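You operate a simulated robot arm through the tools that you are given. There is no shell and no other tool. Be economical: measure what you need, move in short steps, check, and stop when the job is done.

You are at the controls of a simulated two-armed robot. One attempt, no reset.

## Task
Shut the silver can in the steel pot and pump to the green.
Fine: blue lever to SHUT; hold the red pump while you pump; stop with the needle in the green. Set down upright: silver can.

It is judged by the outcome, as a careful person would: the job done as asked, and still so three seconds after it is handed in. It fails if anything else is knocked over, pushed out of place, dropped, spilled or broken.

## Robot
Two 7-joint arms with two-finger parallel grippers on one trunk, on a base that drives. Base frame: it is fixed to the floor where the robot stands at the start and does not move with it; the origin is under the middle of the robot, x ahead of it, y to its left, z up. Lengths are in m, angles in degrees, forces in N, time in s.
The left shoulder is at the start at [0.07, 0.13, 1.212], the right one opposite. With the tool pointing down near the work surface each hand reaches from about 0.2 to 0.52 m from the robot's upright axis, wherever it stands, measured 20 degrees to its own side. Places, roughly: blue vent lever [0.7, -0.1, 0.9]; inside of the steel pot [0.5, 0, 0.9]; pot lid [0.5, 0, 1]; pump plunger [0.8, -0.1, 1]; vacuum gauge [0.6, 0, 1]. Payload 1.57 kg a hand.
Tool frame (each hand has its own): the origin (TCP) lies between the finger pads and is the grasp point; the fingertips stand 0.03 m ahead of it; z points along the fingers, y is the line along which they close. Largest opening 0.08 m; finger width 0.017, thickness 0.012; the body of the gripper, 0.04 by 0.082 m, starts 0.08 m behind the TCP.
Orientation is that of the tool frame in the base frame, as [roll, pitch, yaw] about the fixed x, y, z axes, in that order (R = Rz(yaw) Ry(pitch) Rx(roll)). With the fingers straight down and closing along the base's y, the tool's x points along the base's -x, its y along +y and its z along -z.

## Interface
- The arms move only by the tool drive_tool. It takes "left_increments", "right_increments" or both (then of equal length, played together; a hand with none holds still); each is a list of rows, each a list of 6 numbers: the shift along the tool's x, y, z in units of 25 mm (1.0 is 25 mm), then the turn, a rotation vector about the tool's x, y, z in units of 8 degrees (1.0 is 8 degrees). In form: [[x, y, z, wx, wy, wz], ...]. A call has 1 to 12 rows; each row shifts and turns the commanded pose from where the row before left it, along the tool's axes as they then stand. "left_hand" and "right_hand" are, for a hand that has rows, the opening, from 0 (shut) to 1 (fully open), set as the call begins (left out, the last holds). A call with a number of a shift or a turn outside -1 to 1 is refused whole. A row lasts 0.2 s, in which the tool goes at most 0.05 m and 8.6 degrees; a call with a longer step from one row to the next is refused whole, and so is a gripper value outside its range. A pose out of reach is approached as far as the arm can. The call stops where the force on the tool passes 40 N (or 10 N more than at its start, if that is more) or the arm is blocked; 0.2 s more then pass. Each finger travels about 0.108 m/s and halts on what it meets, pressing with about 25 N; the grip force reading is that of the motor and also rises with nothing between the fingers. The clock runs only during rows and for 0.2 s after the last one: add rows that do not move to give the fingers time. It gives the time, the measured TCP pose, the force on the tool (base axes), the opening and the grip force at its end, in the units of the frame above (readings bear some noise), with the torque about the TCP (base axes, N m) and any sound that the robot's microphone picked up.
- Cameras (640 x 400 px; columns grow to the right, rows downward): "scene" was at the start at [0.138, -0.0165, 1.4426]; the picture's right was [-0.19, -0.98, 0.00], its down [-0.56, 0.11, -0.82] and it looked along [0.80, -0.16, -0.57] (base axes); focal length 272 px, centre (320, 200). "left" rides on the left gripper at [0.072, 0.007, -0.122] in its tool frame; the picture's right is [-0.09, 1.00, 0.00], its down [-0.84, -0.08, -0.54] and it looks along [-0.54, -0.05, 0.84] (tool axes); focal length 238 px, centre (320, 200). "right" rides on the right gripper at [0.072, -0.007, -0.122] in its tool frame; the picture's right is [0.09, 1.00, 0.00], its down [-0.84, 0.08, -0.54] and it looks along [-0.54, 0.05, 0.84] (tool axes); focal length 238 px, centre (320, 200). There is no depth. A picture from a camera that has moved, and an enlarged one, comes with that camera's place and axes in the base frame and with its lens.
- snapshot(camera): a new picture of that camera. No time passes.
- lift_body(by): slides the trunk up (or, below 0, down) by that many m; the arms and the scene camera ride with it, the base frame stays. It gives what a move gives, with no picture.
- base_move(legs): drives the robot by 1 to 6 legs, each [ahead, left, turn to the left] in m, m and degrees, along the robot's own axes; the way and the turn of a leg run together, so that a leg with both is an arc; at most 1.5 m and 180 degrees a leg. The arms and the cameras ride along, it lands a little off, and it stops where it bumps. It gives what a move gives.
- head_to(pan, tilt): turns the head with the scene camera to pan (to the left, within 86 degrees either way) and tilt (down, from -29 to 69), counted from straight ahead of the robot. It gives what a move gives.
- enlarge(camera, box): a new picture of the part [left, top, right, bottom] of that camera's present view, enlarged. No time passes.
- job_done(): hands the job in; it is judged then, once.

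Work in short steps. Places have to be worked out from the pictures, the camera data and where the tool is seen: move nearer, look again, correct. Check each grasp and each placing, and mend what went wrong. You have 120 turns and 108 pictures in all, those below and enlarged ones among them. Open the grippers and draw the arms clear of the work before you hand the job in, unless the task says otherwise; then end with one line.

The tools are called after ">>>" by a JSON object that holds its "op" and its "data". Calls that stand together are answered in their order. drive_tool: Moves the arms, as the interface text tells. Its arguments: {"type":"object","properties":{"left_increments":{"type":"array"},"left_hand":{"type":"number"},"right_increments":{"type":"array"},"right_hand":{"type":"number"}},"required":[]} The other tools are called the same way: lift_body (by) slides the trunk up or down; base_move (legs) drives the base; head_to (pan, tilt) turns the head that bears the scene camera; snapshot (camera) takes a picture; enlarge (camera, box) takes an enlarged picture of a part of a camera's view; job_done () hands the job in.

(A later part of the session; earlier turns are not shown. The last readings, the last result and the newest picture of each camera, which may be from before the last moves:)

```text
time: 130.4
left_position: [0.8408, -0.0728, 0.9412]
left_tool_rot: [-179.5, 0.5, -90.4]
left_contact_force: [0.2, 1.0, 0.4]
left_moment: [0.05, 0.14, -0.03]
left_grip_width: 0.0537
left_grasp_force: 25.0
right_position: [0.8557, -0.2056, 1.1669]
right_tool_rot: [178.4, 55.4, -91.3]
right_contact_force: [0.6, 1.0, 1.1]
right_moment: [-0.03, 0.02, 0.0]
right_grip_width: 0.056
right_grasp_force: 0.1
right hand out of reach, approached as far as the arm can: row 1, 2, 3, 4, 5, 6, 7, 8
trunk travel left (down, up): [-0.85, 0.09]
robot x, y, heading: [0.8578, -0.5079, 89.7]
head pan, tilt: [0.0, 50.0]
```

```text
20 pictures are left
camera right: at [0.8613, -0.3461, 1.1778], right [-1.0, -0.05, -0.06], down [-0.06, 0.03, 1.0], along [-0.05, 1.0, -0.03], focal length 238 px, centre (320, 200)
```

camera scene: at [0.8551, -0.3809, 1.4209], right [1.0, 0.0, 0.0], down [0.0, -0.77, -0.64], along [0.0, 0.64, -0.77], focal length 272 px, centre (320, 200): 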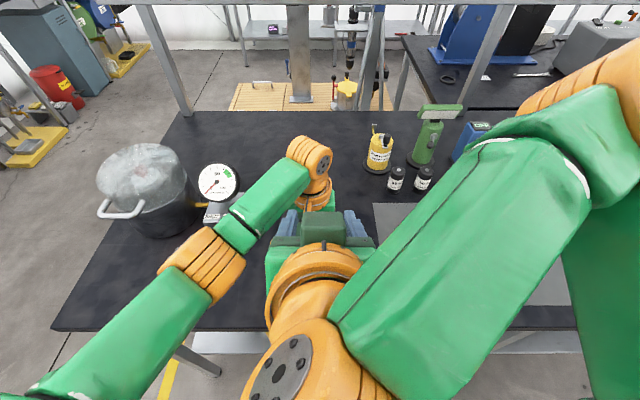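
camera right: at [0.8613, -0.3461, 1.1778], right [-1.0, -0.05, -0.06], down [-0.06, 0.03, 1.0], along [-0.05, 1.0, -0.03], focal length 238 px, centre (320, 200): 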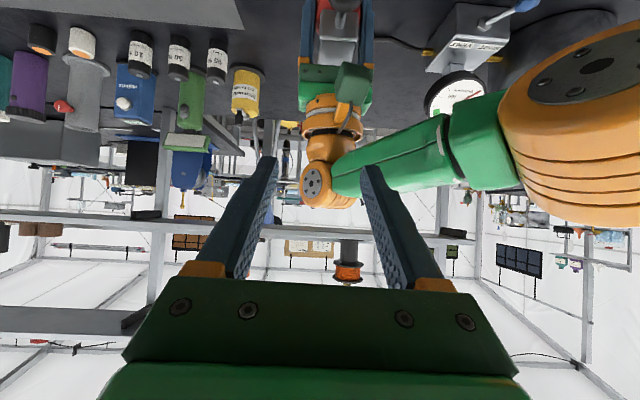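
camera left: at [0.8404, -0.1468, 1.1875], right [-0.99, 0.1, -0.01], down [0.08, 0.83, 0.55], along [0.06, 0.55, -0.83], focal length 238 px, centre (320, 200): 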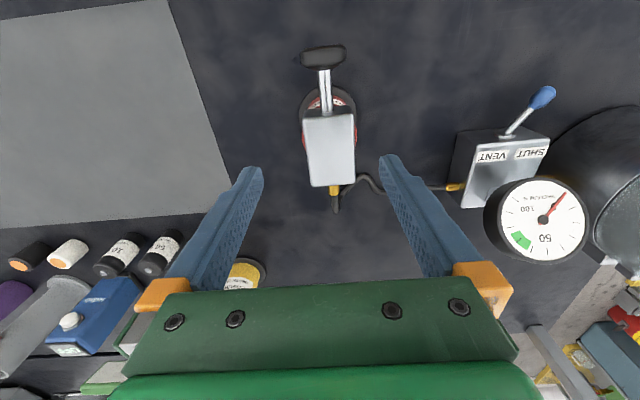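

The hand is in front but too high. I lower it while keeping back, clear of the left wrist camera.

>>> {"op": "drive_tool", "data": {"right_increments": [[0.75, 0.1, 0.1, 0, 0, 0], [0.75, 0.1, 0.2, 0, 0, 0], [0.75, 0.1, 0.3, 0, 0, 0], [0.75, 0.1, 0.3, 0, 0, 0], [0.75, 0.1, 0.4, 0, 0, 0], [0.75, 0.1, 0.4, 0, 0, 0], [0.7, 0, 0.4, 0, 0, 0]]}}

>>> {"op": "snapshot", "data": {"camera": "right"}}

```text
time: 131.7
left_position: [0.8393, -0.0713, 0.9425]
left_tool_rot: [-179.7, 1.2, -90.2]
left_contact_force: [4.0, 26.1, -3.5]
left_moment: [-3.05, 0.59, 0.08]
left_grip_width: 0.0532
left_grasp_force: 25.2
right_position: [0.8532, -0.1998, 1.0882]
right_tool_rot: [167.3, 55.8, -110.5]
right_contact_force: [-4.2, -29.8, 13.3]
right_moment: [0.04, 0.33, 0.92]
right_grip_width: 0.0558
right_grasp_force: 0.1
trunk travel left (down, up): [-0.85, 0.09]
robot x, y, heading: [0.8538, -0.5064, 89.7]
head pan, tilt: [0.0, 50.0]
stopped in row 6 (right hand): the force on the tool passed its limit at 83 N (the readings are from after the stop); the commanded pose is now the measured one
```

```text
19 pictures are left
camera right: at [0.8362, -0.3405, 1.0956], right [-0.99, 0.12, 0.05], down [0.05, 0.0, 1.0], along [0.12, 0.99, -0.01], focal length 238 px, centre (320, 200)
```

right: 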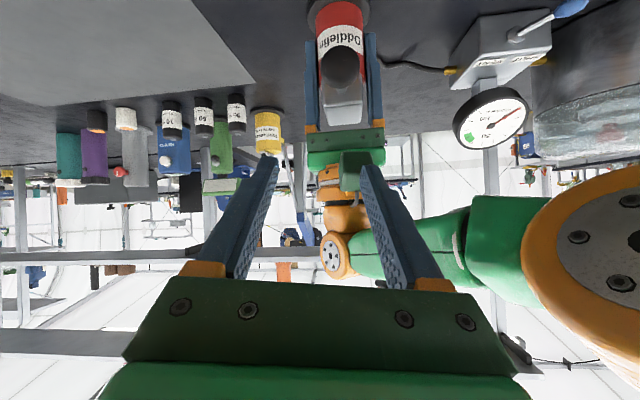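

The right finger touched the left wrist camera and stopped. I reverse along the way I came; then I will approach the knob from the right side (+x) with the hand horizontal instead.

>>> {"op": "drive_tool", "data": {"right_increments": [[-0.6, -0.1, -0.4, 0, 0, 0], [-0.75, -0.2, -0.3, 0, 0, 0], [-0.75, -0.5, -0.2, 0, 0, 0], [-0.75, -0.9, 0, 0, 0, 0], [-0.3, -1, 0, 0, 0, 0], [0, -1, 0, 0, 0, 0], [0, -1, 0, 0, 0, 0], [0, -1, 0, 0, 0, 0]]}}

>>> {"op": "enlarge", "data": {"camera": "scene", "box": [180, 120, 400, 280]}}

```text
time: 133.4
left_position: [0.8395, -0.0724, 0.9419]
left_tool_rot: [-179.7, 1.3, -90.3]
left_contact_force: [-1.9, 1.6, 10.6]
left_moment: [-0.07, 0.53, -0.03]
left_grip_width: 0.0537
left_grasp_force: 25.8
right_position: [0.9482, -0.1579, 1.1829]
right_tool_rot: [167.7, 55.7, -110.4]
right_contact_force: [1.1, -0.5, 0.2]
right_moment: [0.02, -0.02, 0.05]
right_grip_width: 0.0561
right_grasp_force: 0.0
right hand out of reach, approached as far as the arm can: row 5, 6, 7, 8
trunk travel left (down, up): [-0.85, 0.09]
robot x, y, heading: [0.8538, -0.5091, 89.7]
head pan, tilt: [0.0, 50.0]
```

```text
2.50 times, centred on (290, 200) of scene
camera zoom: at [0.8559, -0.3824, 1.4211], right [1.0, 0.0, 0.0], down [0.0, -0.77, -0.64], along [0.0, 0.64, -0.77], focal length 679 px, centre (395, 200)
```

zoom: 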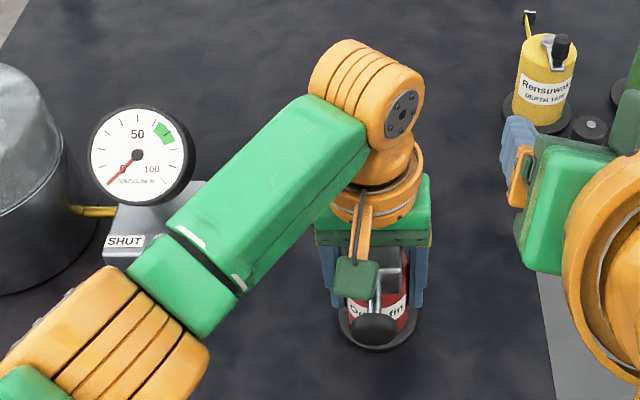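

The pump is undisturbed. I now turn the right hand so that it points toward -x with the fingers closing vertically, in two halves.

>>> {"op": "drive_tool", "data": {"right_increments": [[0, 0, 0, -0.836, 0.562, 0.356], [0, 0, 0, -0.836, 0.562, 0.356], [0, 0, 0, -0.836, 0.562, 0.356], [0, 0, 0, -0.836, 0.562, 0.356], [0, 0, 0, -0.836, 0.562, 0.356], [0, 0, 0, -0.836, 0.562, 0.356]]}}

```text
time: 134.8
left_position: [0.8395, -0.0717, 0.9409]
left_tool_rot: [-179.7, 1.2, -90.3]
left_contact_force: [-1.2, 0.8, 9.3]
left_moment: [0.01, 0.51, -0.08]
left_grip_width: 0.0536
left_grasp_force: 24.7
right_position: [0.9466, -0.1513, 1.1884]
right_tool_rot: [126.4, 24.6, -109.9]
right_contact_force: [0.7, -0.1, 0.5]
right_moment: [0.01, -0.02, 0.02]
right_grip_width: 0.0556
right_grasp_force: 0.0
right hand out of reach, approached as far as the arm can: row 1
trunk travel left (down, up): [-0.85, 0.09]
robot x, y, heading: [0.8555, -0.5106, 89.8]
head pan, tilt: [0.0, 50.0]
```

I move it away to +x and finish the turn.

>>> {"op": "drive_tool", "data": {"right_increments": [[0.1, -0.8, -0.54, 0, 0, 0], [0.1, -0.8, -0.54, 0, 0, 0], [0.1, -0.8, -0.54, 0, 0, 0], [0.1, -0.8, -0.54, 0, 0, 0], [0.1, -0.8, -0.54, 0, 0, 0], [0.1, -0.8, -0.54, 0, 0, 0], [0, 0, 0, -0.836, 0.562, 0.356], [0, 0, 0, -0.836, 0.562, 0.356], [0, 0, 0, -0.836, 0.562, 0.356], [0, 0, 0, -0.836, 0.562, 0.356], [0, 0, 0, -0.836, 0.562, 0.356], [0, 0, 0, -0.836, 0.562, 0.356]]}}

```text
time: 137.4
left_position: [0.8402, -0.0714, 0.9413]
left_tool_rot: [-179.8, 1.1, -90.3]
left_contact_force: [-0.9, 0.1, 3.5]
left_moment: [-0.02, 0.2, 0.02]
left_grip_width: 0.0535
left_grasp_force: 25.2
right_position: [1.0706, -0.2548, 1.1661]
right_tool_rot: [89.7, 0.1, -89.8]
right_contact_force: [-1.3, -0.6, -0.7]
right_moment: [0.0, 0.0, -0.01]
right_grip_width: 0.0562
right_grasp_force: 0.0
right hand out of reach, approached as far as the arm can: row 10, 11, 12
trunk travel left (down, up): [-0.85, 0.09]
robot x, y, heading: [0.8545, -0.5044, 89.7]
head pan, tilt: [0.0, 50.0]
```

The hand now points to -x with fingers closing vertically. I bring it level with the knob, standing off to the right.

>>> {"op": "drive_tool", "data": {"right_increments": [[-0.585, -0.93, 0.6, 0, 0, 0], [-0.585, -0.93, 0.6, 0, 0, 0], [-0.585, -0.93, 0.6, 0, 0, 0], [-0.585, -0.93, 0.6, 0, 0, 0], [-0.585, -0.93, 0.6, 0, 0, 0], [-0.585, -0.93, 0.6, 0, 0, 0], [-0.585, -0.93, 0.6, 0, 0, 0], [-0.585, -0.93, 0.6, 0, 0, 0]], "right_hand": 0.6}}

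>>> {"op": "snapshot", "data": {"camera": "right"}}

>>> {"op": "enlarge", "data": {"camera": "scene", "box": [250, 160, 410, 280]}}

```text
time: 139.2
left_position: [0.841, -0.0721, 0.9412]
left_tool_rot: [-179.6, 1.3, -90.3]
left_contact_force: [-0.5, -3.0, 1.9]
left_moment: [-0.12, 0.23, 0.08]
left_grip_width: 0.0537
left_grasp_force: 25.0
right_position: [1.0074, -0.3131, 1.0893]
right_tool_rot: [89.9, 0.1, -89.9]
right_contact_force: [-0.5, 0.0, 1.1]
right_moment: [-0.01, -0.03, 0.0]
right_grip_width: 0.0479
right_grasp_force: 0.1
right hand out of reach, approached as far as the arm can: row 1, 2, 3, 4, 5, 6, 7, 8
trunk travel left (down, up): [-0.85, 0.09]
robot x, y, heading: [0.8546, -0.5089, 89.8]
head pan, tilt: [0.0, 50.0]
```

```text
17 pictures are left
camera right: at [1.13, -0.3844, 1.0833], right [0.0, -0.09, 1.0], down [0.54, 0.84, 0.08], along [-0.84, 0.54, 0.05], focal length 238 px, centre (320, 200)
```

right: 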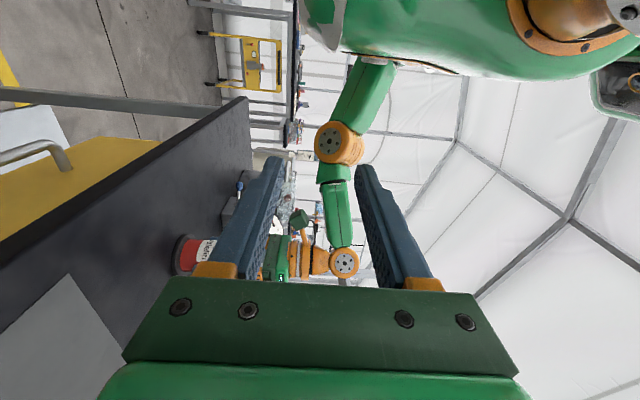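

```text
3.33 times, centred on (330, 220) of scene
camera zoom: at [0.8557, -0.3824, 1.421], right [1.0, 0.0, 0.0], down [0.0, -0.77, -0.64], along [0.0, 0.64, -0.77], focal length 906 px, centre (287, 133)
```

zoom: 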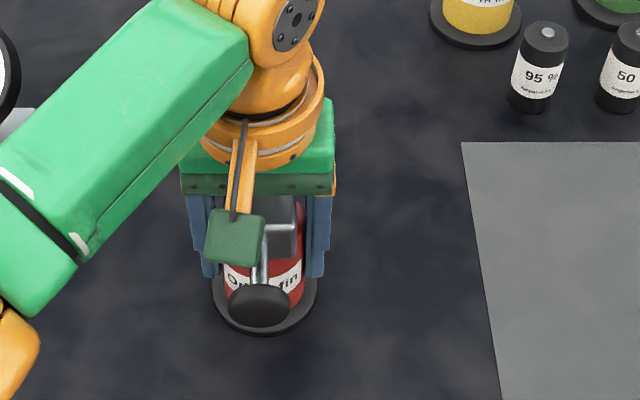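

Too far to the right for the arm. I yaw the hand 40° so that it comes diagonally (wrist nearer the shoulder), still with vertical closing, and go to a standoff near the knob.

>>> {"op": "drive_tool", "data": {"right_increments": [[0, 0, 0, 0, -1, 0], [0, 0, 0, 0, -1, 0], [0, 0, 0, 0, -1, 0], [0, 0, 0, 0, -1, 0], [0, 0, 0, 0, -1, 0]]}}

>>> {"op": "drive_tool", "data": {"right_increments": [[-0.155, -0.62, 0.8, 0, 0, 0], [-0.155, -0.62, 0.8, 0, 0, 0], [-0.155, -0.62, 0.8, 0, 0, 0], [-0.155, -0.62, 0.8, 0, 0, 0], [-0.155, -0.62, 0.8, 0, 0, 0], [-0.155, -0.62, 0.8, 0, 0, 0]]}}

```text
time: 140.4
left_position: [0.8404, -0.0714, 0.9416]
left_tool_rot: [-179.6, 1.2, -90.3]
left_contact_force: [0.1, -0.3, 4.4]
left_moment: [-0.02, 0.27, 0.0]
left_grip_width: 0.0536
left_grasp_force: 24.4
right_position: [1.0147, -0.25, 1.126]
right_tool_rot: [89.9, -0.1, -129.8]
right_contact_force: [0.7, 0.2, 0.7]
right_moment: [-0.03, -0.04, -0.01]
right_grip_width: 0.048
right_grasp_force: 0.0
right hand out of reach, approached as far as the arm can: row 2, 3, 4, 5
trunk travel left (down, up): [-0.85, 0.09]
robot x, y, heading: [0.8531, -0.5109, 89.9]
head pan, tilt: [0.0, 50.0]
```

```text
time: 141.8
left_position: [0.8403, -0.0725, 0.9418]
left_tool_rot: [-179.7, 1.2, -90.2]
left_contact_force: [-0.1, 0.3, 3.6]
left_moment: [-0.01, 0.26, -0.04]
left_grip_width: 0.0536
left_grasp_force: 24.5
right_position: [0.9933, -0.217, 1.1027]
right_tool_rot: [89.8, -0.1, -129.8]
right_contact_force: [0.3, -0.4, 0.1]
right_moment: [0.03, 0.02, -0.04]
right_grip_width: 0.0479
right_grasp_force: 0.1
right hand out of reach, approached as far as the arm can: row 2, 3, 4, 5, 6
trunk travel left (down, up): [-0.85, 0.09]
robot x, y, heading: [0.8489, -0.5064, 90.0]
head pan, tilt: [0.0, 50.0]
```

The folded arm is the limit: the base is too close. I release the pump, raise the left hand, and move the base back and to the right so that the right hand can come diagonally; I will also turn the left hand 20° so its camera is out of the way.

>>> {"op": "drive_tool", "data": {"left_increments": [[0, 0, 0, 0, 0, 0], [0, 0, 0, 0, 0, 0], [0, 0, -0.5, 0, 0, 0], [0, 0, -0.8, 0, 0, 0], [0, 0, -1, 0, 0, 0], [0, 0, -1, 0, 0, 0], [0, 0, -1, 0, 0, 0], [0, 0, -1, 0, 0, 0]], "left_hand": 1}}

>>> {"op": "base_move", "data": {"legs": [[-0.03, -0.1, 0]]}}

>>> {"op": "drive_tool", "data": {"left_increments": [[-0.4, 0.9, 0, 0, 0, 0.625], [-0.4, 0.9, 0, 0, 0, 0.625], [-0.3, 0.9, 0, 0, 0, 0.625], [-0.2, 0.9, 0, 0, 0, 0.625]]}}

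```text
time: 143.7
left_position: [0.8393, -0.0743, 1.0739]
left_tool_rot: [-179.8, 1.1, -90.3]
left_contact_force: [-0.1, -0.4, 0.1]
left_moment: [-0.01, -0.03, 0.02]
left_grip_width: 0.0798
left_grasp_force: 0.1
right_position: [0.9958, -0.2174, 1.1024]
right_tool_rot: [89.8, -0.1, -129.9]
right_contact_force: [0.4, 0.0, -0.3]
right_moment: [0.0, 0.03, -0.05]
right_grip_width: 0.0479
right_grasp_force: 0.0
trunk travel left (down, up): [-0.85, 0.09]
robot x, y, heading: [0.8519, -0.5061, 89.8]
head pan, tilt: [0.0, 50.0]
```

```text
time: 144.8
left_position: [0.9366, -0.1021, 1.0741]
left_tool_rot: [-179.5, 1.1, -90.3]
left_contact_force: [0.0, 0.7, 0.2]
left_moment: [-0.01, -0.03, 0.0]
left_grip_width: 0.08
left_grasp_force: 0.1
right_position: [1.092, -0.2458, 1.1021]
right_tool_rot: [90.0, -0.1, -129.9]
right_contact_force: [0.6, -0.1, 0.2]
right_moment: [0.02, 0.01, -0.01]
right_grip_width: 0.0482
right_grasp_force: 0.0
trunk travel left (down, up): [-0.85, 0.09]
robot x, y, heading: [0.9568, -0.5335, 89.7]
head pan, tilt: [0.0, 50.0]
```

```text
time: 145.8
left_position: [0.8528, -0.0589, 1.0736]
left_tool_rot: [179.9, 1.2, -110.3]
left_contact_force: [-0.5, 0.2, -0.8]
left_moment: [0.01, 0.01, -0.01]
left_grip_width: 0.08
left_grasp_force: 0.1
right_position: [1.0953, -0.246, 1.1023]
right_tool_rot: [89.9, 0.0, -129.9]
right_contact_force: [-0.3, -1.5, 0.6]
right_moment: [0.0, -0.01, 0.02]
right_grip_width: 0.0479
right_grasp_force: 0.0
trunk travel left (down, up): [-0.85, 0.09]
robot x, y, heading: [0.9554, -0.5402, 89.9]
head pan, tilt: [0.0, 50.0]
```

The left hand reaches well here. I centre it over the pump and check with one picture.

>>> {"op": "drive_tool", "data": {"left_increments": [[0.4, 0.11, 0, 0, 0, 0], [0.36, 0.11, 0, 0, 0, 0]]}}

>>> {"op": "snapshot", "data": {"camera": "left"}}

```text
time: 146.4
left_position: [0.8407, -0.0759, 1.074]
left_tool_rot: [-180.0, 1.2, -110.3]
left_contact_force: [1.1, -0.1, -0.5]
left_moment: [0.01, -0.01, -0.01]
left_grip_width: 0.0798
left_grasp_force: 0.0
right_position: [1.0946, -0.2485, 1.1019]
right_tool_rot: [89.9, -0.2, -129.8]
right_contact_force: [0.1, -0.2, -0.2]
right_moment: [-0.02, -0.01, -0.01]
right_grip_width: 0.048
right_grasp_force: 0.0
trunk travel left (down, up): [-0.85, 0.09]
robot x, y, heading: [0.9556, -0.5371, 90.0]
head pan, tilt: [0.0, 50.0]
```

```text
15 pictures are left
camera left: at [0.8097, -0.1427, 1.1949], right [-0.9, 0.43, 0.0], down [0.36, 0.75, 0.56], along [0.24, 0.51, -0.83], focal length 238 px, centre (320, 200)
```

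left: 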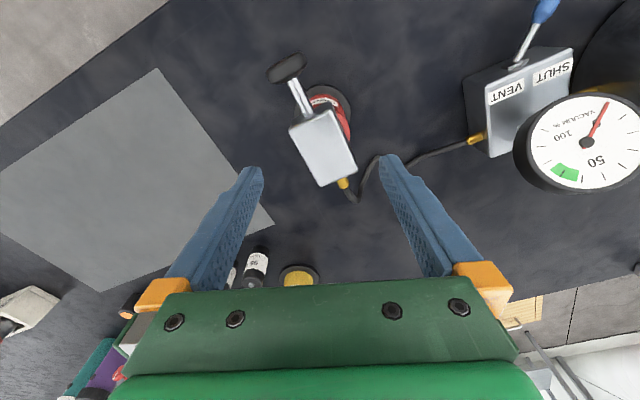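

Everything is as before; the margins fit. I lower the left hand and grip the red body again.

>>> {"op": "drive_tool", "data": {"left_increments": [[-0.08, 0, 0.6, 0, 0, 0], [0, 0, 0.8, 0, 0, 0], [0, 0, 0.8, 0, 0, 0], [0, 0, 0.8, 0, 0, 0], [0, 0, 0.8, 0, 0, 0], [0, 0, 0.8, 0, 0, 0], [0, 0, 0.7, 0, 0, 0]]}}

>>> {"op": "drive_tool", "data": {"left_increments": [[0, 0, 0, 0, 0, 0], [0, 0, 0, 0, 0, 0], [0, 0, 0, 0, 0, 0], [0, 0, 0, 0, 0, 0]], "left_hand": 0}}

```text
time: 148.0
left_position: [0.8437, -0.0701, 0.9408]
left_tool_rot: [179.8, 1.1, -110.2]
left_contact_force: [-0.5, -0.3, 0.1]
left_moment: [0.02, 0.02, 0.0]
left_grip_width: 0.0797
left_grasp_force: 0.0
right_position: [1.0951, -0.2471, 1.1014]
right_tool_rot: [89.8, -0.3, -129.8]
right_contact_force: [0.0, -0.1, -0.7]
right_moment: [-0.02, 0.02, -0.02]
right_grip_width: 0.048
right_grasp_force: 0.0
trunk travel left (down, up): [-0.85, 0.09]
robot x, y, heading: [0.9532, -0.5366, 89.9]
head pan, tilt: [0.0, 50.0]
```

```text
time: 149.0
left_position: [0.8441, -0.0704, 0.9407]
left_tool_rot: [180.0, 1.1, -110.3]
left_contact_force: [0.5, -0.5, 0.2]
left_moment: [0.0, -0.02, -0.02]
left_grip_width: 0.0535
left_grasp_force: 25.2
right_position: [1.0951, -0.2468, 1.1015]
right_tool_rot: [89.9, -0.2, -129.7]
right_contact_force: [-0.8, -0.9, 0.1]
right_moment: [0.01, 0.01, 0.02]
right_grip_width: 0.0478
right_grasp_force: 0.1
trunk travel left (down, up): [-0.85, 0.09]
robot x, y, heading: [0.9544, -0.5377, 89.7]
head pan, tilt: [0.0, 50.0]
```

Held again. From here I drive the right hand, level with vertical closing, diagonally to a standoff in front of the knob.

>>> {"op": "drive_tool", "data": {"right_increments": [[0.35, -0.54, 0.88, 0, 0, 0], [0.35, -0.54, 0.88, 0, 0, 0], [0.35, -0.54, 0.88, 0, 0, 0], [0.35, -0.54, 0.88, 0, 0, 0], [0.35, -0.54, 0.88, 0, 0, 0], [0.35, -0.54, 0.88, 0, 0, 0], [0.35, -0.54, 0.88, 0, 0, 0], [0.35, -0.54, 0.88, 0, 0, 0], [0.35, -0.54, 0.88, 0, 0, 0]], "right_hand": 0.62}}

```text
time: 151.0
left_position: [0.8445, -0.0693, 0.9407]
left_tool_rot: [180.0, 1.1, -110.4]
left_contact_force: [-0.2, 0.6, 0.5]
left_moment: [0.0, -0.04, 0.0]
left_grip_width: 0.0537
left_grasp_force: 24.9
right_position: [1.0867, -0.2533, 1.1049]
right_tool_rot: [90.0, -0.1, -129.8]
right_contact_force: [0.4, -0.5, 0.4]
right_moment: [0.01, -0.01, -0.02]
right_grip_width: 0.0497
right_grasp_force: 0.0
right hand out of reach, approached as far as the arm can: row 1, 2, 3, 4, 5, 6, 7, 8, 9
trunk travel left (down, up): [-0.85, 0.09]
robot x, y, heading: [0.9561, -0.5345, 89.9]
head pan, tilt: [0.0, 50.0]
```

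Pointing level is at a joint limit. The earlier forward-tilted pose is clear of the left camera if I come in along the tool axis from below, so I turn the hand back toward that pose.

>>> {"op": "drive_tool", "data": {"right_increments": [[0, 0, 0, 0.694, -0.135, -0.755], [0, 0, 0, 0.694, -0.135, -0.755], [0, 0, 0, 0.694, -0.135, -0.755], [0, 0, 0, 0.694, -0.135, -0.755], [0, 0, 0, 0.694, -0.135, -0.755], [0, 0, 0, 0.694, -0.135, -0.755], [0, 0, 0, 0.694, -0.135, -0.755], [0, 0, 0, 0.694, -0.135, -0.755], [0, 0, 0, 0.694, -0.135, -0.755], [0, 0, 0, 0.694, -0.135, -0.755], [0, 0, 0, 0.694, -0.135, -0.755]]}}

```text
time: 153.4
left_position: [0.8445, -0.0711, 0.9407]
left_tool_rot: [180.0, 1.1, -110.3]
left_contact_force: [-0.3, 0.2, 0.1]
left_moment: [-0.02, -0.05, 0.01]
left_grip_width: 0.0537
left_grasp_force: 25.1
right_position: [1.2003, -0.1398, 1.0527]
right_tool_rot: [179.8, 55.0, -90.1]
right_contact_force: [0.2, -0.7, -0.5]
right_moment: [0.0, 0.06, 0.0]
right_grip_width: 0.0497
right_grasp_force: 0.0
right hand out of reach, approached as far as the arm can: row 1, 2, 3, 4, 5, 6, 7, 8, 9, 10, 11
trunk travel left (down, up): [-0.85, 0.09]
robot x, y, heading: [0.9543, -0.5369, 89.6]
head pan, tilt: [0.0, 50.0]
```

Orientation reached. I now slide it across toward the knob's line, staying in front of the left camera.

>>> {"op": "drive_tool", "data": {"right_increments": [[0.3, 0.9, -0.35, 0, 0, 0], [0.3, 0.9, -0.35, 0, 0, 0], [0.3, 0.9, -0.35, 0, 0, 0], [0.3, 0.9, -0.35, 0, 0, 0], [0.3, 0.9, -0.35, 0, 0, 0], [0.3, 0.9, -0.35, 0, 0, 0], [0.3, 0.9, -0.35, 0, 0, 0], [0.24, 0.9, -0.05, 0, 0, 0], [0, 0.9, 0, 0, 0, 0], [0, 0.9, 0, 0, 0, 0], [0, 0.9, 0, 0, 0, 0], [0, 0.9, 0, 0, 0, 0]]}}

```text
time: 156.0
left_position: [0.8441, -0.0717, 0.9417]
left_tool_rot: [-180.0, 1.2, -110.4]
left_contact_force: [-0.8, -0.1, 0.2]
left_moment: [-0.09, -0.05, -0.06]
left_grip_width: 0.0535
left_grasp_force: 24.8
right_position: [0.9334, -0.1655, 1.0227]
right_tool_rot: [179.8, 55.0, -90.3]
right_contact_force: [0.1, 0.2, -0.2]
right_moment: [0.03, 0.02, 0.01]
right_grip_width: 0.0495
right_grasp_force: 0.1
right hand out of reach, approached as far as the arm can: row 1, 2, 3, 4, 5, 6
trunk travel left (down, up): [-0.85, 0.09]
robot x, y, heading: [0.9534, -0.5406, 90.0]
head pan, tilt: [0.0, 50.0]
```

Close. I back out 35 mm in y first, then slide the remaining 93 mm to the knob's x.

>>> {"op": "drive_tool", "data": {"right_increments": [[0.27, 0, -0.4, 0, 0, 0], [0.27, 0, -0.4, 0, 0, 0], [0.27, 0, -0.4, 0, 0, 0], [0, 0.92, 0, 0, 0, 0], [0, 0.92, 0, 0, 0, 0], [0, 0.92, 0, 0, 0, 0], [0, 0.92, 0, 0, 0, 0]]}}

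>>> {"op": "snapshot", "data": {"camera": "right"}}

```text
time: 157.6
left_position: [0.8436, -0.0705, 0.94]
left_tool_rot: [179.9, 1.1, -110.3]
left_contact_force: [-0.9, -0.1, -0.3]
left_moment: [-0.06, -0.13, 0.01]
left_grip_width: 0.0535
left_grasp_force: 25.5
right_position: [0.8435, -0.1988, 1.0248]
right_tool_rot: [179.6, 54.9, -90.3]
right_contact_force: [0.9, -0.1, 1.1]
right_moment: [0.02, -0.01, 0.03]
right_grip_width: 0.0494
right_grasp_force: 0.1
trunk travel left (down, up): [-0.85, 0.09]
robot x, y, heading: [0.9572, -0.5382, 89.7]
head pan, tilt: [0.0, 50.0]
```

```text
14 pictures are left
camera right: at [0.8496, -0.3406, 1.0358], right [-1.0, -0.05, -0.07], down [-0.07, 0.04, 1.0], along [-0.05, 1.0, -0.04], focal length 238 px, centre (320, 200)
```

right: 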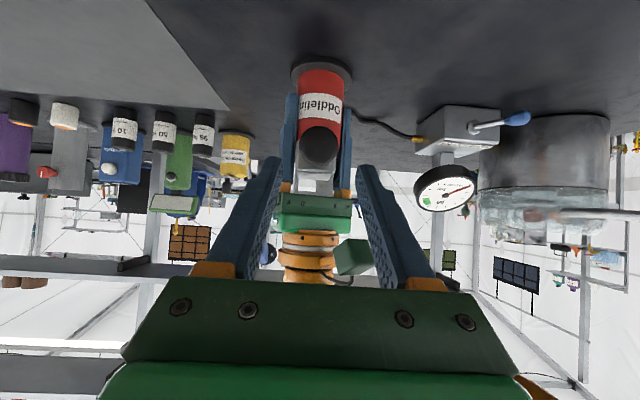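

Clear view: the knob is at (0.844, -0.138, 0.979), 31 mm across, right ahead between the fingers, and the gauge is visible too. I advance along the tool axis and close.

>>> {"op": "drive_tool", "data": {"right_increments": [[0.04, 0, 0.6, 0, 0, 0], [0.04, 0, 0.7, 0, 0, 0], [0.04, 0, 0.7, 0, 0, 0], [0, 0, 0.65, 0, 0, 0]]}}

>>> {"op": "drive_tool", "data": {"right_increments": [[0, 0, 0, 0, 0, 0], [0, 0, 0, 0, 0, 0], [0, 0, 0, 0, 0, 0], [0, 0, 0, 0, 0, 0]], "right_hand": 0}}

>>> {"op": "snapshot", "data": {"camera": "right"}}

```text
time: 158.6
left_position: [0.8441, -0.0713, 0.94]
left_tool_rot: [179.8, 1.1, -110.3]
left_contact_force: [0.6, 0.7, 0.4]
left_moment: [-0.09, -0.11, -0.03]
left_grip_width: 0.0533
left_grasp_force: 24.5
right_position: [0.8432, -0.1491, 0.982]
right_tool_rot: [179.7, 55.0, -90.2]
right_contact_force: [-0.6, -0.8, 0.1]
right_moment: [-0.02, 0.02, -0.03]
right_grip_width: 0.0497
right_grasp_force: 0.0
trunk travel left (down, up): [-0.85, 0.09]
robot x, y, heading: [0.9536, -0.5375, 89.9]
head pan, tilt: [0.0, 50.0]
```

```text
time: 159.6
left_position: [0.8431, -0.0701, 0.9409]
left_tool_rot: [179.9, 1.1, -110.3]
left_contact_force: [-11.2, 2.0, 3.7]
left_moment: [-0.32, -0.54, -0.33]
left_grip_width: 0.0534
left_grasp_force: 24.8
right_position: [0.8427, -0.1479, 0.984]
right_tool_rot: [179.8, 54.8, -90.2]
right_contact_force: [11.7, -0.9, -0.2]
right_moment: [0.0, 0.0, -0.52]
right_grip_width: 0.0331
right_grasp_force: 25.2
trunk travel left (down, up): [-0.85, 0.09]
robot x, y, heading: [0.9567, -0.5384, 89.9]
head pan, tilt: [0.0, 50.0]
```

```text
13 pictures are left
camera right: at [0.8492, -0.2902, 0.995], right [-1.0, -0.05, -0.07], down [-0.07, 0.04, 1.0], along [-0.05, 1.0, -0.04], focal length 238 px, centre (320, 200)
```

right: 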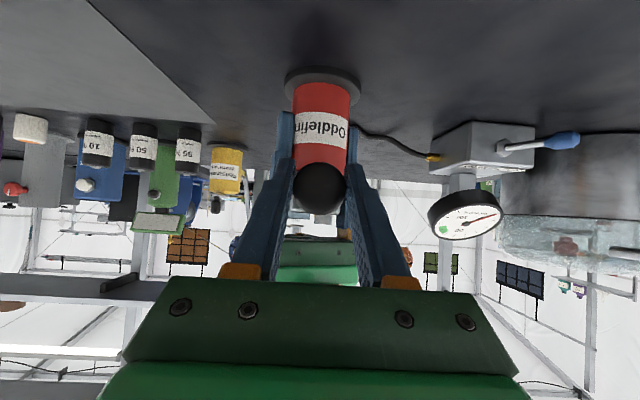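

The knob is gripped (33 mm). I pull gently straight out (-y) by 30 mm and watch the forces.

>>> {"op": "drive_tool", "data": {"right_increments": [[0.23, 0, -0.33, 0, 0, 0], [0.23, 0, -0.33, 0, 0, 0], [0.23, 0, -0.33, 0, 0, 0]]}}

>>> {"op": "snapshot", "data": {"camera": "right"}}

```text
time: 160.4
left_position: [0.8438, -0.0687, 0.9396]
left_tool_rot: [179.9, 1.3, -110.3]
left_contact_force: [-0.2, 0.6, -3.7]
left_moment: [0.03, -0.03, -0.01]
left_grip_width: 0.0533
left_grasp_force: 25.2
right_position: [0.8405, -0.1786, 0.9825]
right_tool_rot: [179.6, 54.9, -90.1]
right_contact_force: [0.6, -0.1, -0.2]
right_moment: [0.02, 0.01, 0.02]
right_grip_width: 0.0
right_grasp_force: 20.6
trunk travel left (down, up): [-0.85, 0.09]
robot x, y, heading: [0.9558, -0.536, 90.0]
head pan, tilt: [0.0, 50.0]
```

```text
12 pictures are left
camera right: at [0.8476, -0.3204, 0.995], right [-1.0, -0.06, -0.07], down [-0.07, 0.04, 1.0], along [-0.05, 1.0, -0.04], focal length 238 px, centre (320, 200)
```

right: 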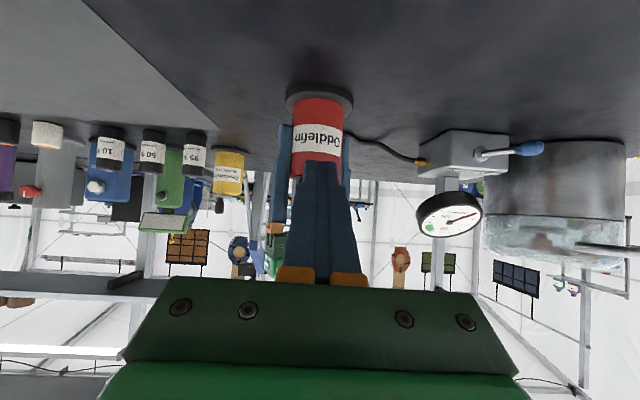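

The grip was too shallow and slipped off; the pump has not moved. I reopen, go about 12 mm deeper onto the knob and grip again.

>>> {"op": "drive_tool", "data": {"right_increments": [[0, 0, 0, 0, 0, 0], [0, 0, 0, 0, 0, 0], [-0.27, -0.12, 0.49, 0, 0, 0], [-0.27, 0, 0.49, 0, 0, 0], [-0.27, 0, 0.49, 0, 0, 0]], "right_hand": 0.62}}

>>> {"op": "drive_tool", "data": {"right_increments": [[0, 0, 0, 0, 0, 0], [0, 0, 0, 0, 0, 0], [0, 0, 0, 0, 0, 0], [0, 0, 0, 0, 0, 0], [0, 0, 0, 0, 0, 0]], "right_hand": 0}}

>>> {"op": "drive_tool", "data": {"right_increments": [[0.06, 0, -0.08, 0, 0, 0], [0.06, 0, -0.08, 0, 0, 0], [0.06, 0, -0.08, 0, 0, 0], [0.06, 0, -0.08, 0, 0, 0]]}}

```text
time: 161.6
left_position: [0.8447, -0.0699, 0.9404]
left_tool_rot: [180.0, 1.1, -110.2]
left_contact_force: [-0.1, 0.3, -3.7]
left_moment: [0.03, 0.01, -0.04]
left_grip_width: 0.0536
left_grasp_force: 24.8
right_position: [0.8456, -0.1368, 0.9795]
right_tool_rot: [179.7, 54.8, -90.2]
right_contact_force: [-0.5, -0.1, 1.0]
right_moment: [-0.01, -0.06, 0.01]
right_grip_width: 0.0496
right_grasp_force: 0.0
trunk travel left (down, up): [-0.85, 0.09]
robot x, y, heading: [0.9556, -0.5363, 89.7]
head pan, tilt: [0.0, 50.0]
```

```text
time: 162.8
left_position: [0.8435, -0.0696, 0.9406]
left_tool_rot: [180.0, 1.1, -110.3]
left_contact_force: [17.4, 0.3, -4.1]
left_moment: [0.02, 0.65, 0.87]
left_grip_width: 0.054
left_grasp_force: 25.0
right_position: [0.8458, -0.1369, 0.9791]
right_tool_rot: [179.7, 54.9, -90.2]
right_contact_force: [-17.6, -0.4, 0.1]
right_moment: [-0.02, 0.04, 0.32]
right_grip_width: 0.033
right_grasp_force: 25.2
trunk travel left (down, up): [-0.85, 0.09]
robot x, y, heading: [0.9527, -0.5392, 89.7]
head pan, tilt: [0.0, 50.0]
```

```text
time: 163.8
left_position: [0.8438, -0.0705, 0.9404]
left_tool_rot: [179.9, 1.1, -110.3]
left_contact_force: [2.4, -18.8, -1.0]
left_moment: [0.69, -0.05, -0.09]
left_grip_width: 0.0542
left_grasp_force: 25.3
right_position: [0.8465, -0.1472, 0.9793]
right_tool_rot: [179.7, 55.1, -90.3]
right_contact_force: [-1.6, 19.9, 1.7]
right_moment: [0.16, -0.03, 0.21]
right_grip_width: 0.0332
right_grasp_force: 24.9
trunk travel left (down, up): [-0.85, 0.09]
robot x, y, heading: [0.9533, -0.5403, 89.7]
head pan, tilt: [0.0, 50.0]
```

Now the knob follows with a steady 20 N, and the left hand takes the reaction. I keep pulling slowly.

>>> {"op": "drive_tool", "data": {"right_increments": [[0.06, 0, -0.08, 0, 0, 0], [0.06, 0, -0.08, 0, 0, 0], [0.06, 0, -0.08, 0, 0, 0], [0.06, 0, -0.08, 0, 0, 0], [0.06, 0, -0.08, 0, 0, 0], [0.06, 0, -0.08, 0, 0, 0], [0.06, 0, -0.08, 0, 0, 0], [0.06, 0, -0.08, 0, 0, 0]]}}

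>>> {"op": "snapshot", "data": {"camera": "right"}}

```text
time: 165.6
left_position: [0.8444, -0.069, 0.9401]
left_tool_rot: [180.0, 1.2, -110.3]
left_contact_force: [2.7, -12.1, 9.2]
left_moment: [-0.5, 0.07, 0.26]
left_grip_width: 0.0543
left_grasp_force: 25.1
right_position: [0.8449, -0.1681, 0.977]
right_tool_rot: [179.7, 54.8, -90.0]
right_contact_force: [-2.1, 12.0, -9.8]
right_moment: [-0.38, -0.03, 0.02]
right_grip_width: 0.0303
right_grasp_force: 24.8
trunk travel left (down, up): [-0.85, 0.09]
robot x, y, heading: [0.9558, -0.539, 89.8]
head pan, tilt: [0.0, 50.0]
```

```text
11 pictures are left
camera right: at [0.8515, -0.3083, 0.9896], right [-1.0, -0.06, -0.07], down [-0.07, 0.04, 1.0], along [-0.05, 1.0, -0.04], focal length 238 px, centre (320, 200)
```

right: 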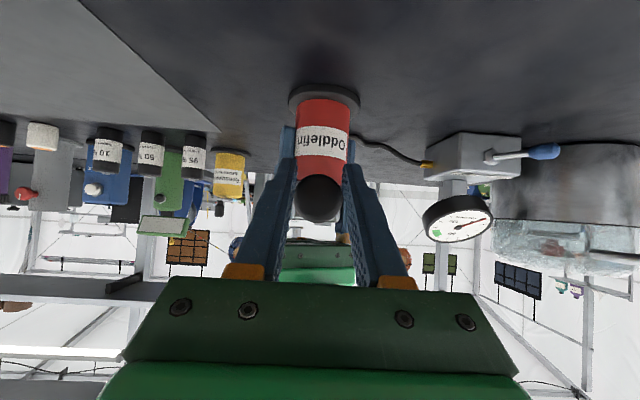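

The knob seems not to have moved outward; the fingers slid along it. Perhaps the plunger is at its outer end and works inward, so I push it in gently and check.

>>> {"op": "drive_tool", "data": {"right_increments": [[-0.12, 0, 0.16, 0, 0, 0], [-0.12, 0, 0.16, 0, 0, 0], [-0.12, 0, 0.16, 0, 0, 0], [-0.12, 0, 0.16, 0, 0, 0], [-0.12, 0, 0.16, 0, 0, 0], [-0.12, 0, 0.16, 0, 0, 0], [-0.12, 0, 0.16, 0, 0, 0]]}}

>>> {"op": "snapshot", "data": {"camera": "right"}}

```text
time: 167.2
left_position: [0.8434, -0.0694, 0.9409]
left_tool_rot: [179.9, 1.2, -110.2]
left_contact_force: [-5.8, 26.4, 0.4]
left_moment: [-0.65, -0.26, -0.14]
left_grip_width: 0.054
left_grasp_force: 24.9
right_position: [0.845, -0.1318, 0.9798]
right_tool_rot: [179.8, 54.9, -90.1]
right_contact_force: [5.4, -25.6, -0.3]
right_moment: [-0.17, 0.04, -0.15]
right_grip_width: 0.0305
right_grasp_force: 24.7
trunk travel left (down, up): [-0.85, 0.09]
robot x, y, heading: [0.9555, -0.5383, 89.6]
head pan, tilt: [0.0, 50.0]
```

```text
10 pictures are left
camera right: at [0.8508, -0.2736, 0.9914], right [-1.0, -0.05, -0.07], down [-0.07, 0.04, 1.0], along [-0.05, 1.0, -0.04], focal length 238 px, centre (320, 200)
```

right: 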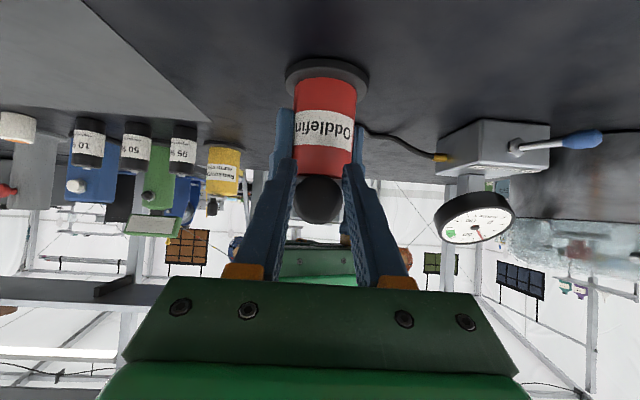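

The gauge needle looks different now. I zoom on the gauge and the knob.

>>> {"op": "enlarge", "data": {"camera": "right", "box": [420, 170, 530, 260]}}

```text
4.44 times, centred on (475, 215) of right
camera zoom: at [0.8508, -0.2736, 0.9914], right [-1.0, -0.05, -0.07], down [-0.07, 0.04, 1.0], along [-0.05, 1.0, -0.04], focal length 1059 px, centre (-369, 133)
```

zoom: 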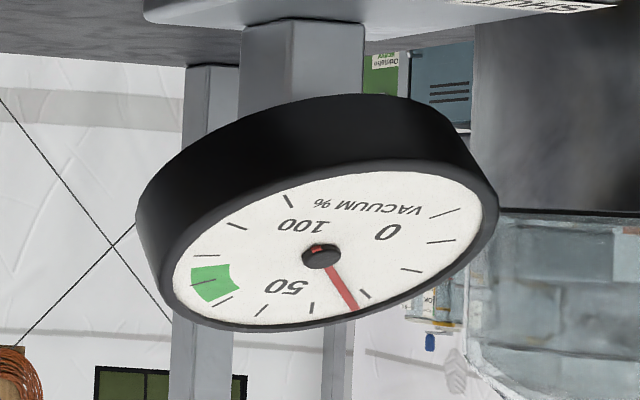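

The needle has gone from 0 to about 32: the inward push evacuates. Now I draw the knob back out slowly with the present grip.

>>> {"op": "drive_tool", "data": {"right_increments": [[0.06, 0, -0.08, 0, 0, 0], [0.06, 0, -0.08, 0, 0, 0], [0.06, 0, -0.08, 0, 0, 0], [0.06, 0, -0.08, 0, 0, 0], [0.06, 0, -0.08, 0, 0, 0], [0.06, 0, -0.08, 0, 0, 0], [0.06, 0, -0.08, 0, 0, 0], [0.06, 0, -0.08, 0, 0, 0]]}}

>>> {"op": "drive_tool", "data": {"right_increments": [[0.06, 0, -0.08, 0, 0, 0], [0.06, 0, -0.08, 0, 0, 0], [0.06, 0, -0.08, 0, 0, 0], [0.06, 0, -0.08, 0, 0, 0], [0.06, 0, -0.08, 0, 0, 0], [0.06, 0, -0.08, 0, 0, 0]]}}

>>> {"op": "snapshot", "data": {"camera": "right"}}

```text
time: 169.0
left_position: [0.8446, -0.0709, 0.9402]
left_tool_rot: [-179.9, 1.1, -110.3]
left_contact_force: [1.1, 3.6, -6.8]
left_moment: [0.62, 0.01, 0.15]
left_grip_width: 0.0536
left_grasp_force: 24.7
right_position: [0.8451, -0.1524, 0.979]
right_tool_rot: [179.6, 55.0, -90.2]
right_contact_force: [-2.0, -3.9, 8.8]
right_moment: [0.25, -0.01, 0.02]
right_grip_width: 0.0304
right_grasp_force: 24.9
trunk travel left (down, up): [-0.85, 0.09]
robot x, y, heading: [0.9535, -0.5373, 89.7]
head pan, tilt: [0.0, 50.0]
```

```text
time: 170.4
left_position: [0.8438, -0.07, 0.9422]
left_tool_rot: [-180.0, 1.1, -110.3]
left_contact_force: [-1.4, 4.1, 7.6]
left_moment: [0.29, -0.05, 0.05]
left_grip_width: 0.0541
left_grasp_force: 24.4
right_position: [0.8459, -0.1675, 0.9781]
right_tool_rot: [179.7, 55.1, -90.3]
right_contact_force: [0.1, -0.6, -2.5]
right_moment: [-0.08, 0.02, -0.05]
right_grip_width: 0.0002
right_grasp_force: 21.7
trunk travel left (down, up): [-0.85, 0.09]
robot x, y, heading: [0.9539, -0.5369, 89.8]
head pan, tilt: [0.0, 50.0]
```

```text
8 pictures are left
camera right: at [0.8515, -0.3083, 0.9894], right [-1.0, -0.05, -0.07], down [-0.07, 0.04, 1.0], along [-0.05, 1.0, -0.04], focal length 238 px, centre (320, 200)
```

right: 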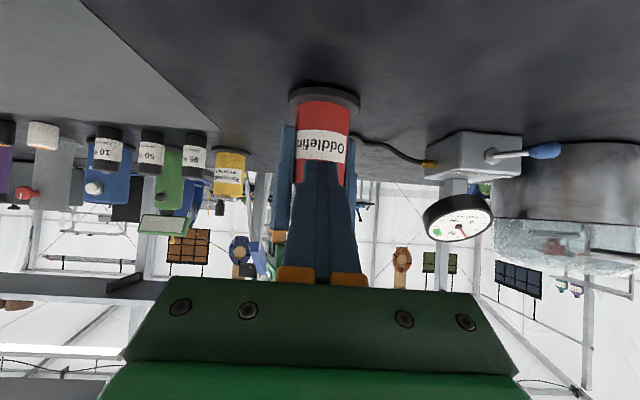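

The knob slipped out of the tips at its outer stop, with the needle still near 32. I now push it in with the closed fingertips centred on the knob.

>>> {"op": "drive_tool", "data": {"right_increments": [[-0.3, 0.08, -0.3, 0, 0, 0], [-0.29, 0, -0.2, 0, 0, 0]]}}

>>> {"op": "drive_tool", "data": {"right_increments": [[-0.14, 0, 0.2, 0, 0, 0], [-0.14, 0, 0.2, 0, 0, 0], [-0.14, 0, 0.2, 0, 0, 0], [-0.14, 0, 0.2, 0, 0, 0], [-0.14, 0, 0.2, 0, 0, 0]]}}

>>> {"op": "enlarge", "data": {"camera": "right", "box": [280, 120, 520, 270]}}

```text
time: 171.0
left_position: [0.8439, -0.0695, 0.9402]
left_tool_rot: [180.0, 1.0, -110.3]
left_contact_force: [1.3, 3.4, -2.8]
left_moment: [-0.23, 0.06, 0.07]
left_grip_width: 0.0532
left_grasp_force: 24.9
right_position: [0.8433, -0.1673, 0.9987]
right_tool_rot: [179.7, 55.2, -90.3]
right_contact_force: [-1.6, -3.0, -0.8]
right_moment: [-0.02, 0.01, 0.06]
right_grip_width: 0.0
right_grasp_force: 21.4
trunk travel left (down, up): [-0.85, 0.09]
robot x, y, heading: [0.9525, -0.5382, 89.8]
head pan, tilt: [0.0, 50.0]
```

```text
time: 172.2
left_position: [0.8437, -0.0686, 0.9405]
left_tool_rot: [179.9, 1.3, -110.2]
left_contact_force: [4.5, 24.2, -6.6]
left_moment: [-0.84, 0.18, 0.36]
left_grip_width: 0.0529
left_grasp_force: 24.5
right_position: [0.8425, -0.14, 0.9976]
right_tool_rot: [179.5, 54.8, -90.1]
right_contact_force: [-6.0, -23.8, 3.9]
right_moment: [-0.09, 0.14, -0.05]
right_grip_width: 0.0
right_grasp_force: 21.0
trunk travel left (down, up): [-0.85, 0.09]
robot x, y, heading: [0.9528, -0.5378, 89.5]
head pan, tilt: [0.0, 50.0]
```

```text
2.67 times, centred on (400, 195) of right
camera zoom: at [0.8488, -0.2803, 1.0094], right [-1.0, -0.06, -0.07], down [-0.07, 0.04, 1.0], along [-0.06, 1.0, -0.04], focal length 636 px, centre (107, 213)
```

zoom: 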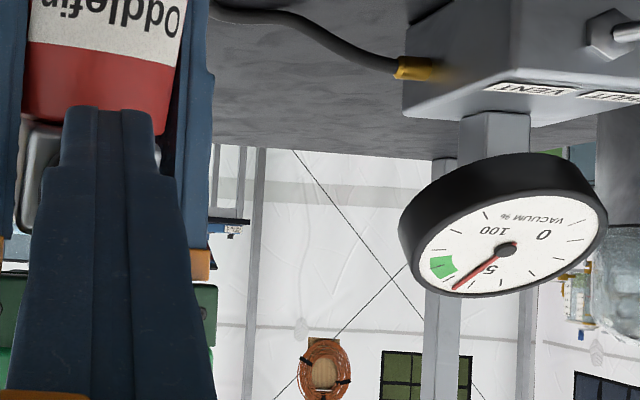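

The needle is at about 57, just below the green. I push the rest of this stroke by small steps and look again.

>>> {"op": "drive_tool", "data": {"right_increments": [[-0.07, 0, 0.1, 0, 0, 0], [-0.07, 0, 0.1, 0, 0, 0], [0, 0, 0, 0, 0, 0]]}}

>>> {"op": "enlarge", "data": {"camera": "right", "box": [410, 170, 530, 260]}}

```text
time: 173.0
left_position: [0.8434, -0.072, 0.9441]
left_tool_rot: [179.8, 1.3, -110.4]
left_contact_force: [-6.5, 25.3, -2.0]
left_moment: [-0.39, -0.2, -0.02]
left_grip_width: 0.0528
left_grasp_force: 24.7
right_position: [0.8427, -0.134, 0.9985]
right_tool_rot: [179.8, 55.2, -90.3]
right_contact_force: [3.4, -25.1, 12.4]
right_moment: [0.09, -0.14, -0.27]
right_grip_width: 0.0
right_grasp_force: 21.4
trunk travel left (down, up): [-0.85, 0.09]
robot x, y, heading: [0.9543, -0.5391, 89.9]
head pan, tilt: [0.0, 50.0]
```

```text
4.44 times, centred on (470, 215) of right
camera zoom: at [0.849, -0.2757, 1.0098], right [-1.0, -0.05, -0.07], down [-0.07, 0.03, 1.0], along [-0.05, 1.0, -0.04], focal length 1059 px, centre (-347, 133)
```

zoom: 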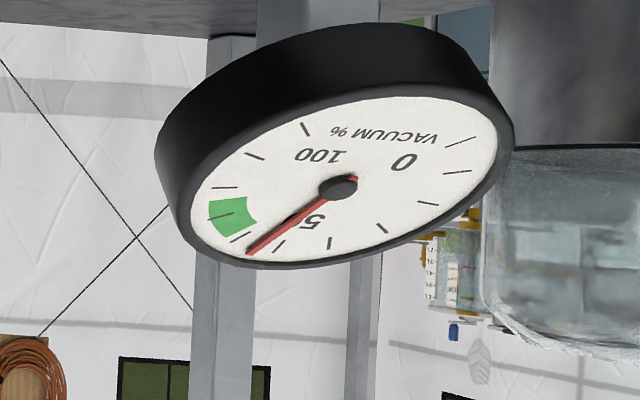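

The stroke is at its end with the needle steady at about 57; strokes so far fit 0→34→57, so one more full stroke should land near 72, mid-green. I back off, open, and grip the pushed-in knob to draw it out.

>>> {"op": "drive_tool", "data": {"right_increments": [[0.35, 0, -0.49, 0, 0, 0], [0.35, 0, -0.49, 0, 0, 0], [0.31, 0, 0.22, 0, 0, 0], [0.31, 0, 0.22, 0, 0, 0]]}}

>>> {"op": "drive_tool", "data": {"right_increments": [[0, 0, 0, 0, 0, 0], [0, 0, 0, 0, 0, 0], [-0.2, -0.04, 0.3, 0, 0, 0], [-0.2, 0, 0.3, 0, 0, 0], [-0.2, 0, 0.3, 0, 0, 0], [-0.2, 0, 0.3, 0, 0, 0], [-0.1, 0, 0.14, 0, 0, 0]], "right_hand": 0.62}}

>>> {"op": "drive_tool", "data": {"right_increments": [[0, 0, 0, 0, 0, 0], [0, 0, 0, 0, 0, 0], [0, 0, 0, 0, 0, 0], [0, 0, 0, 0, 0, 0]], "right_hand": 0}}

```text
time: 174.0
left_position: [0.8444, -0.0735, 0.9426]
left_tool_rot: [179.8, 1.3, -110.3]
left_contact_force: [-3.2, 1.9, 15.7]
left_moment: [0.56, -0.07, 0.04]
left_grip_width: 0.0529
left_grasp_force: 25.1
right_position: [0.843, -0.1647, 0.9788]
right_tool_rot: [179.7, 55.1, -90.1]
right_contact_force: [-0.4, -0.5, 0.0]
right_moment: [-0.01, -0.02, 0.03]
right_grip_width: 0.0
right_grasp_force: 21.1
trunk travel left (down, up): [-0.85, 0.09]
robot x, y, heading: [0.9538, -0.5372, 89.6]
head pan, tilt: [0.0, 50.0]
```

```text
time: 175.6
left_position: [0.8444, -0.0743, 0.9433]
left_tool_rot: [179.8, 1.4, -110.2]
left_contact_force: [-1.5, 11.5, 7.4]
left_moment: [0.04, 0.0, 0.45]
left_grip_width: 0.0527
left_grasp_force: 25.4
right_position: [0.8443, -0.1257, 0.9785]
right_tool_rot: [179.6, 55.0, -90.2]
right_contact_force: [0.5, -12.3, 5.0]
right_moment: [0.0, -0.17, -0.48]
right_grip_width: 0.05
right_grasp_force: 0.1
trunk travel left (down, up): [-0.85, 0.09]
robot x, y, heading: [0.9547, -0.5369, 89.8]
head pan, tilt: [0.0, 50.0]
```

```text
time: 176.6
left_position: [0.8457, -0.0725, 0.942]
left_tool_rot: [179.9, 1.2, -110.3]
left_contact_force: [5.7, 2.5, 13.2]
left_moment: [-0.82, -0.04, 0.11]
left_grip_width: 0.0528
left_grasp_force: 24.4
right_position: [0.8448, -0.1225, 0.9779]
right_tool_rot: [179.5, 55.0, -90.3]
right_contact_force: [-3.5, -5.6, -8.2]
right_moment: [0.14, -0.09, 0.02]
right_grip_width: 0.0
right_grasp_force: 21.3
trunk travel left (down, up): [-0.85, 0.09]
robot x, y, heading: [0.9548, -0.5372, 89.6]
head pan, tilt: [0.0, 50.0]
```

The fingers closed on nothing. I take a picture to find the knob.

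>>> {"op": "enlarge", "data": {"camera": "right", "box": [240, 80, 540, 270]}}

```text
2.11 times, centred on (390, 175) of right
camera zoom: at [0.8509, -0.2646, 0.9895], right [-1.0, -0.05, -0.07], down [-0.07, 0.04, 1.0], along [-0.05, 1.0, -0.04], focal length 502 px, centre (173, 253)
```

zoom: 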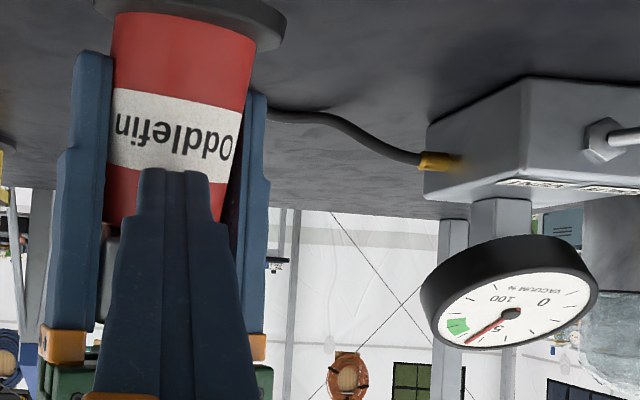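

The tips passed below the pushed-in knob. I back off, raise 17 mm, open and come in again centred on it.

>>> {"op": "drive_tool", "data": {"right_increments": [[0.35, 0, -0.49, 0, 0, 0], [0.35, 0, -0.49, 0, 0, 0], [-0.28, 0, -0.2, 0, 0, 0], [-0.28, 0, -0.19, 0, 0, 0]]}}

>>> {"op": "drive_tool", "data": {"right_increments": [[0, 0, 0, 0, 0, 0], [0, 0, 0, 0, 0, 0], [-0.2, 0, 0.28, 0, 0, 0], [-0.2, 0, 0.28, 0, 0, 0], [-0.2, 0, 0.28, 0, 0, 0], [-0.09, 0, 0.14, 0, 0, 0]], "right_hand": 0.62}}

>>> {"op": "drive_tool", "data": {"right_increments": [[0, 0, 0, 0, 0, 0], [0, 0, 0, 0, 0, 0], [0, 0, 0, 0, 0, 0], [0, 0, 0, 0, 0, 0]], "right_hand": 0}}

```text
time: 177.6
left_position: [0.8455, -0.0711, 0.9415]
left_tool_rot: [179.8, 1.2, -110.4]
left_contact_force: [1.8, -0.5, 8.4]
left_moment: [0.22, -0.3, -0.05]
left_grip_width: 0.0527
left_grasp_force: 25.2
right_position: [0.8447, -0.1536, 0.9936]
right_tool_rot: [179.6, 55.1, -90.3]
right_contact_force: [0.8, -0.6, -0.2]
right_moment: [0.0, -0.01, 0.03]
right_grip_width: 0.0001
right_grasp_force: 21.4
trunk travel left (down, up): [-0.85, 0.09]
robot x, y, heading: [0.95, -0.5378, 89.6]
head pan, tilt: [0.0, 50.0]
```

```text
time: 179.0
left_position: [0.8443, -0.0722, 0.9425]
left_tool_rot: [179.8, 1.2, -110.2]
left_contact_force: [1.9, 7.0, 0.2]
left_moment: [-0.28, -0.12, 0.25]
left_grip_width: 0.0528
left_grasp_force: 25.0
right_position: [0.8435, -0.1244, 0.9944]
right_tool_rot: [179.5, 54.9, -90.3]
right_contact_force: [0.4, -9.9, 4.2]
right_moment: [0.02, -0.15, -0.3]
right_grip_width: 0.0498
right_grasp_force: 0.1
trunk travel left (down, up): [-0.85, 0.09]
robot x, y, heading: [0.9508, -0.5372, 89.6]
head pan, tilt: [0.0, 50.0]
```

```text
time: 180.0
left_position: [0.8455, -0.0708, 0.9414]
left_tool_rot: [179.8, 1.3, -110.3]
left_contact_force: [24.9, 2.6, 5.5]
left_moment: [-0.1, 1.1, 0.94]
left_grip_width: 0.0532
left_grasp_force: 25.2
right_position: [0.8453, -0.1224, 0.9933]
right_tool_rot: [179.5, 55.1, -90.4]
right_contact_force: [-23.1, -2.4, -0.5]
right_moment: [-0.08, -0.12, 0.13]
right_grip_width: 0.0318
right_grasp_force: 24.7
trunk travel left (down, up): [-0.85, 0.09]
robot x, y, heading: [0.9574, -0.5368, 89.7]
head pan, tilt: [0.0, 50.0]
```

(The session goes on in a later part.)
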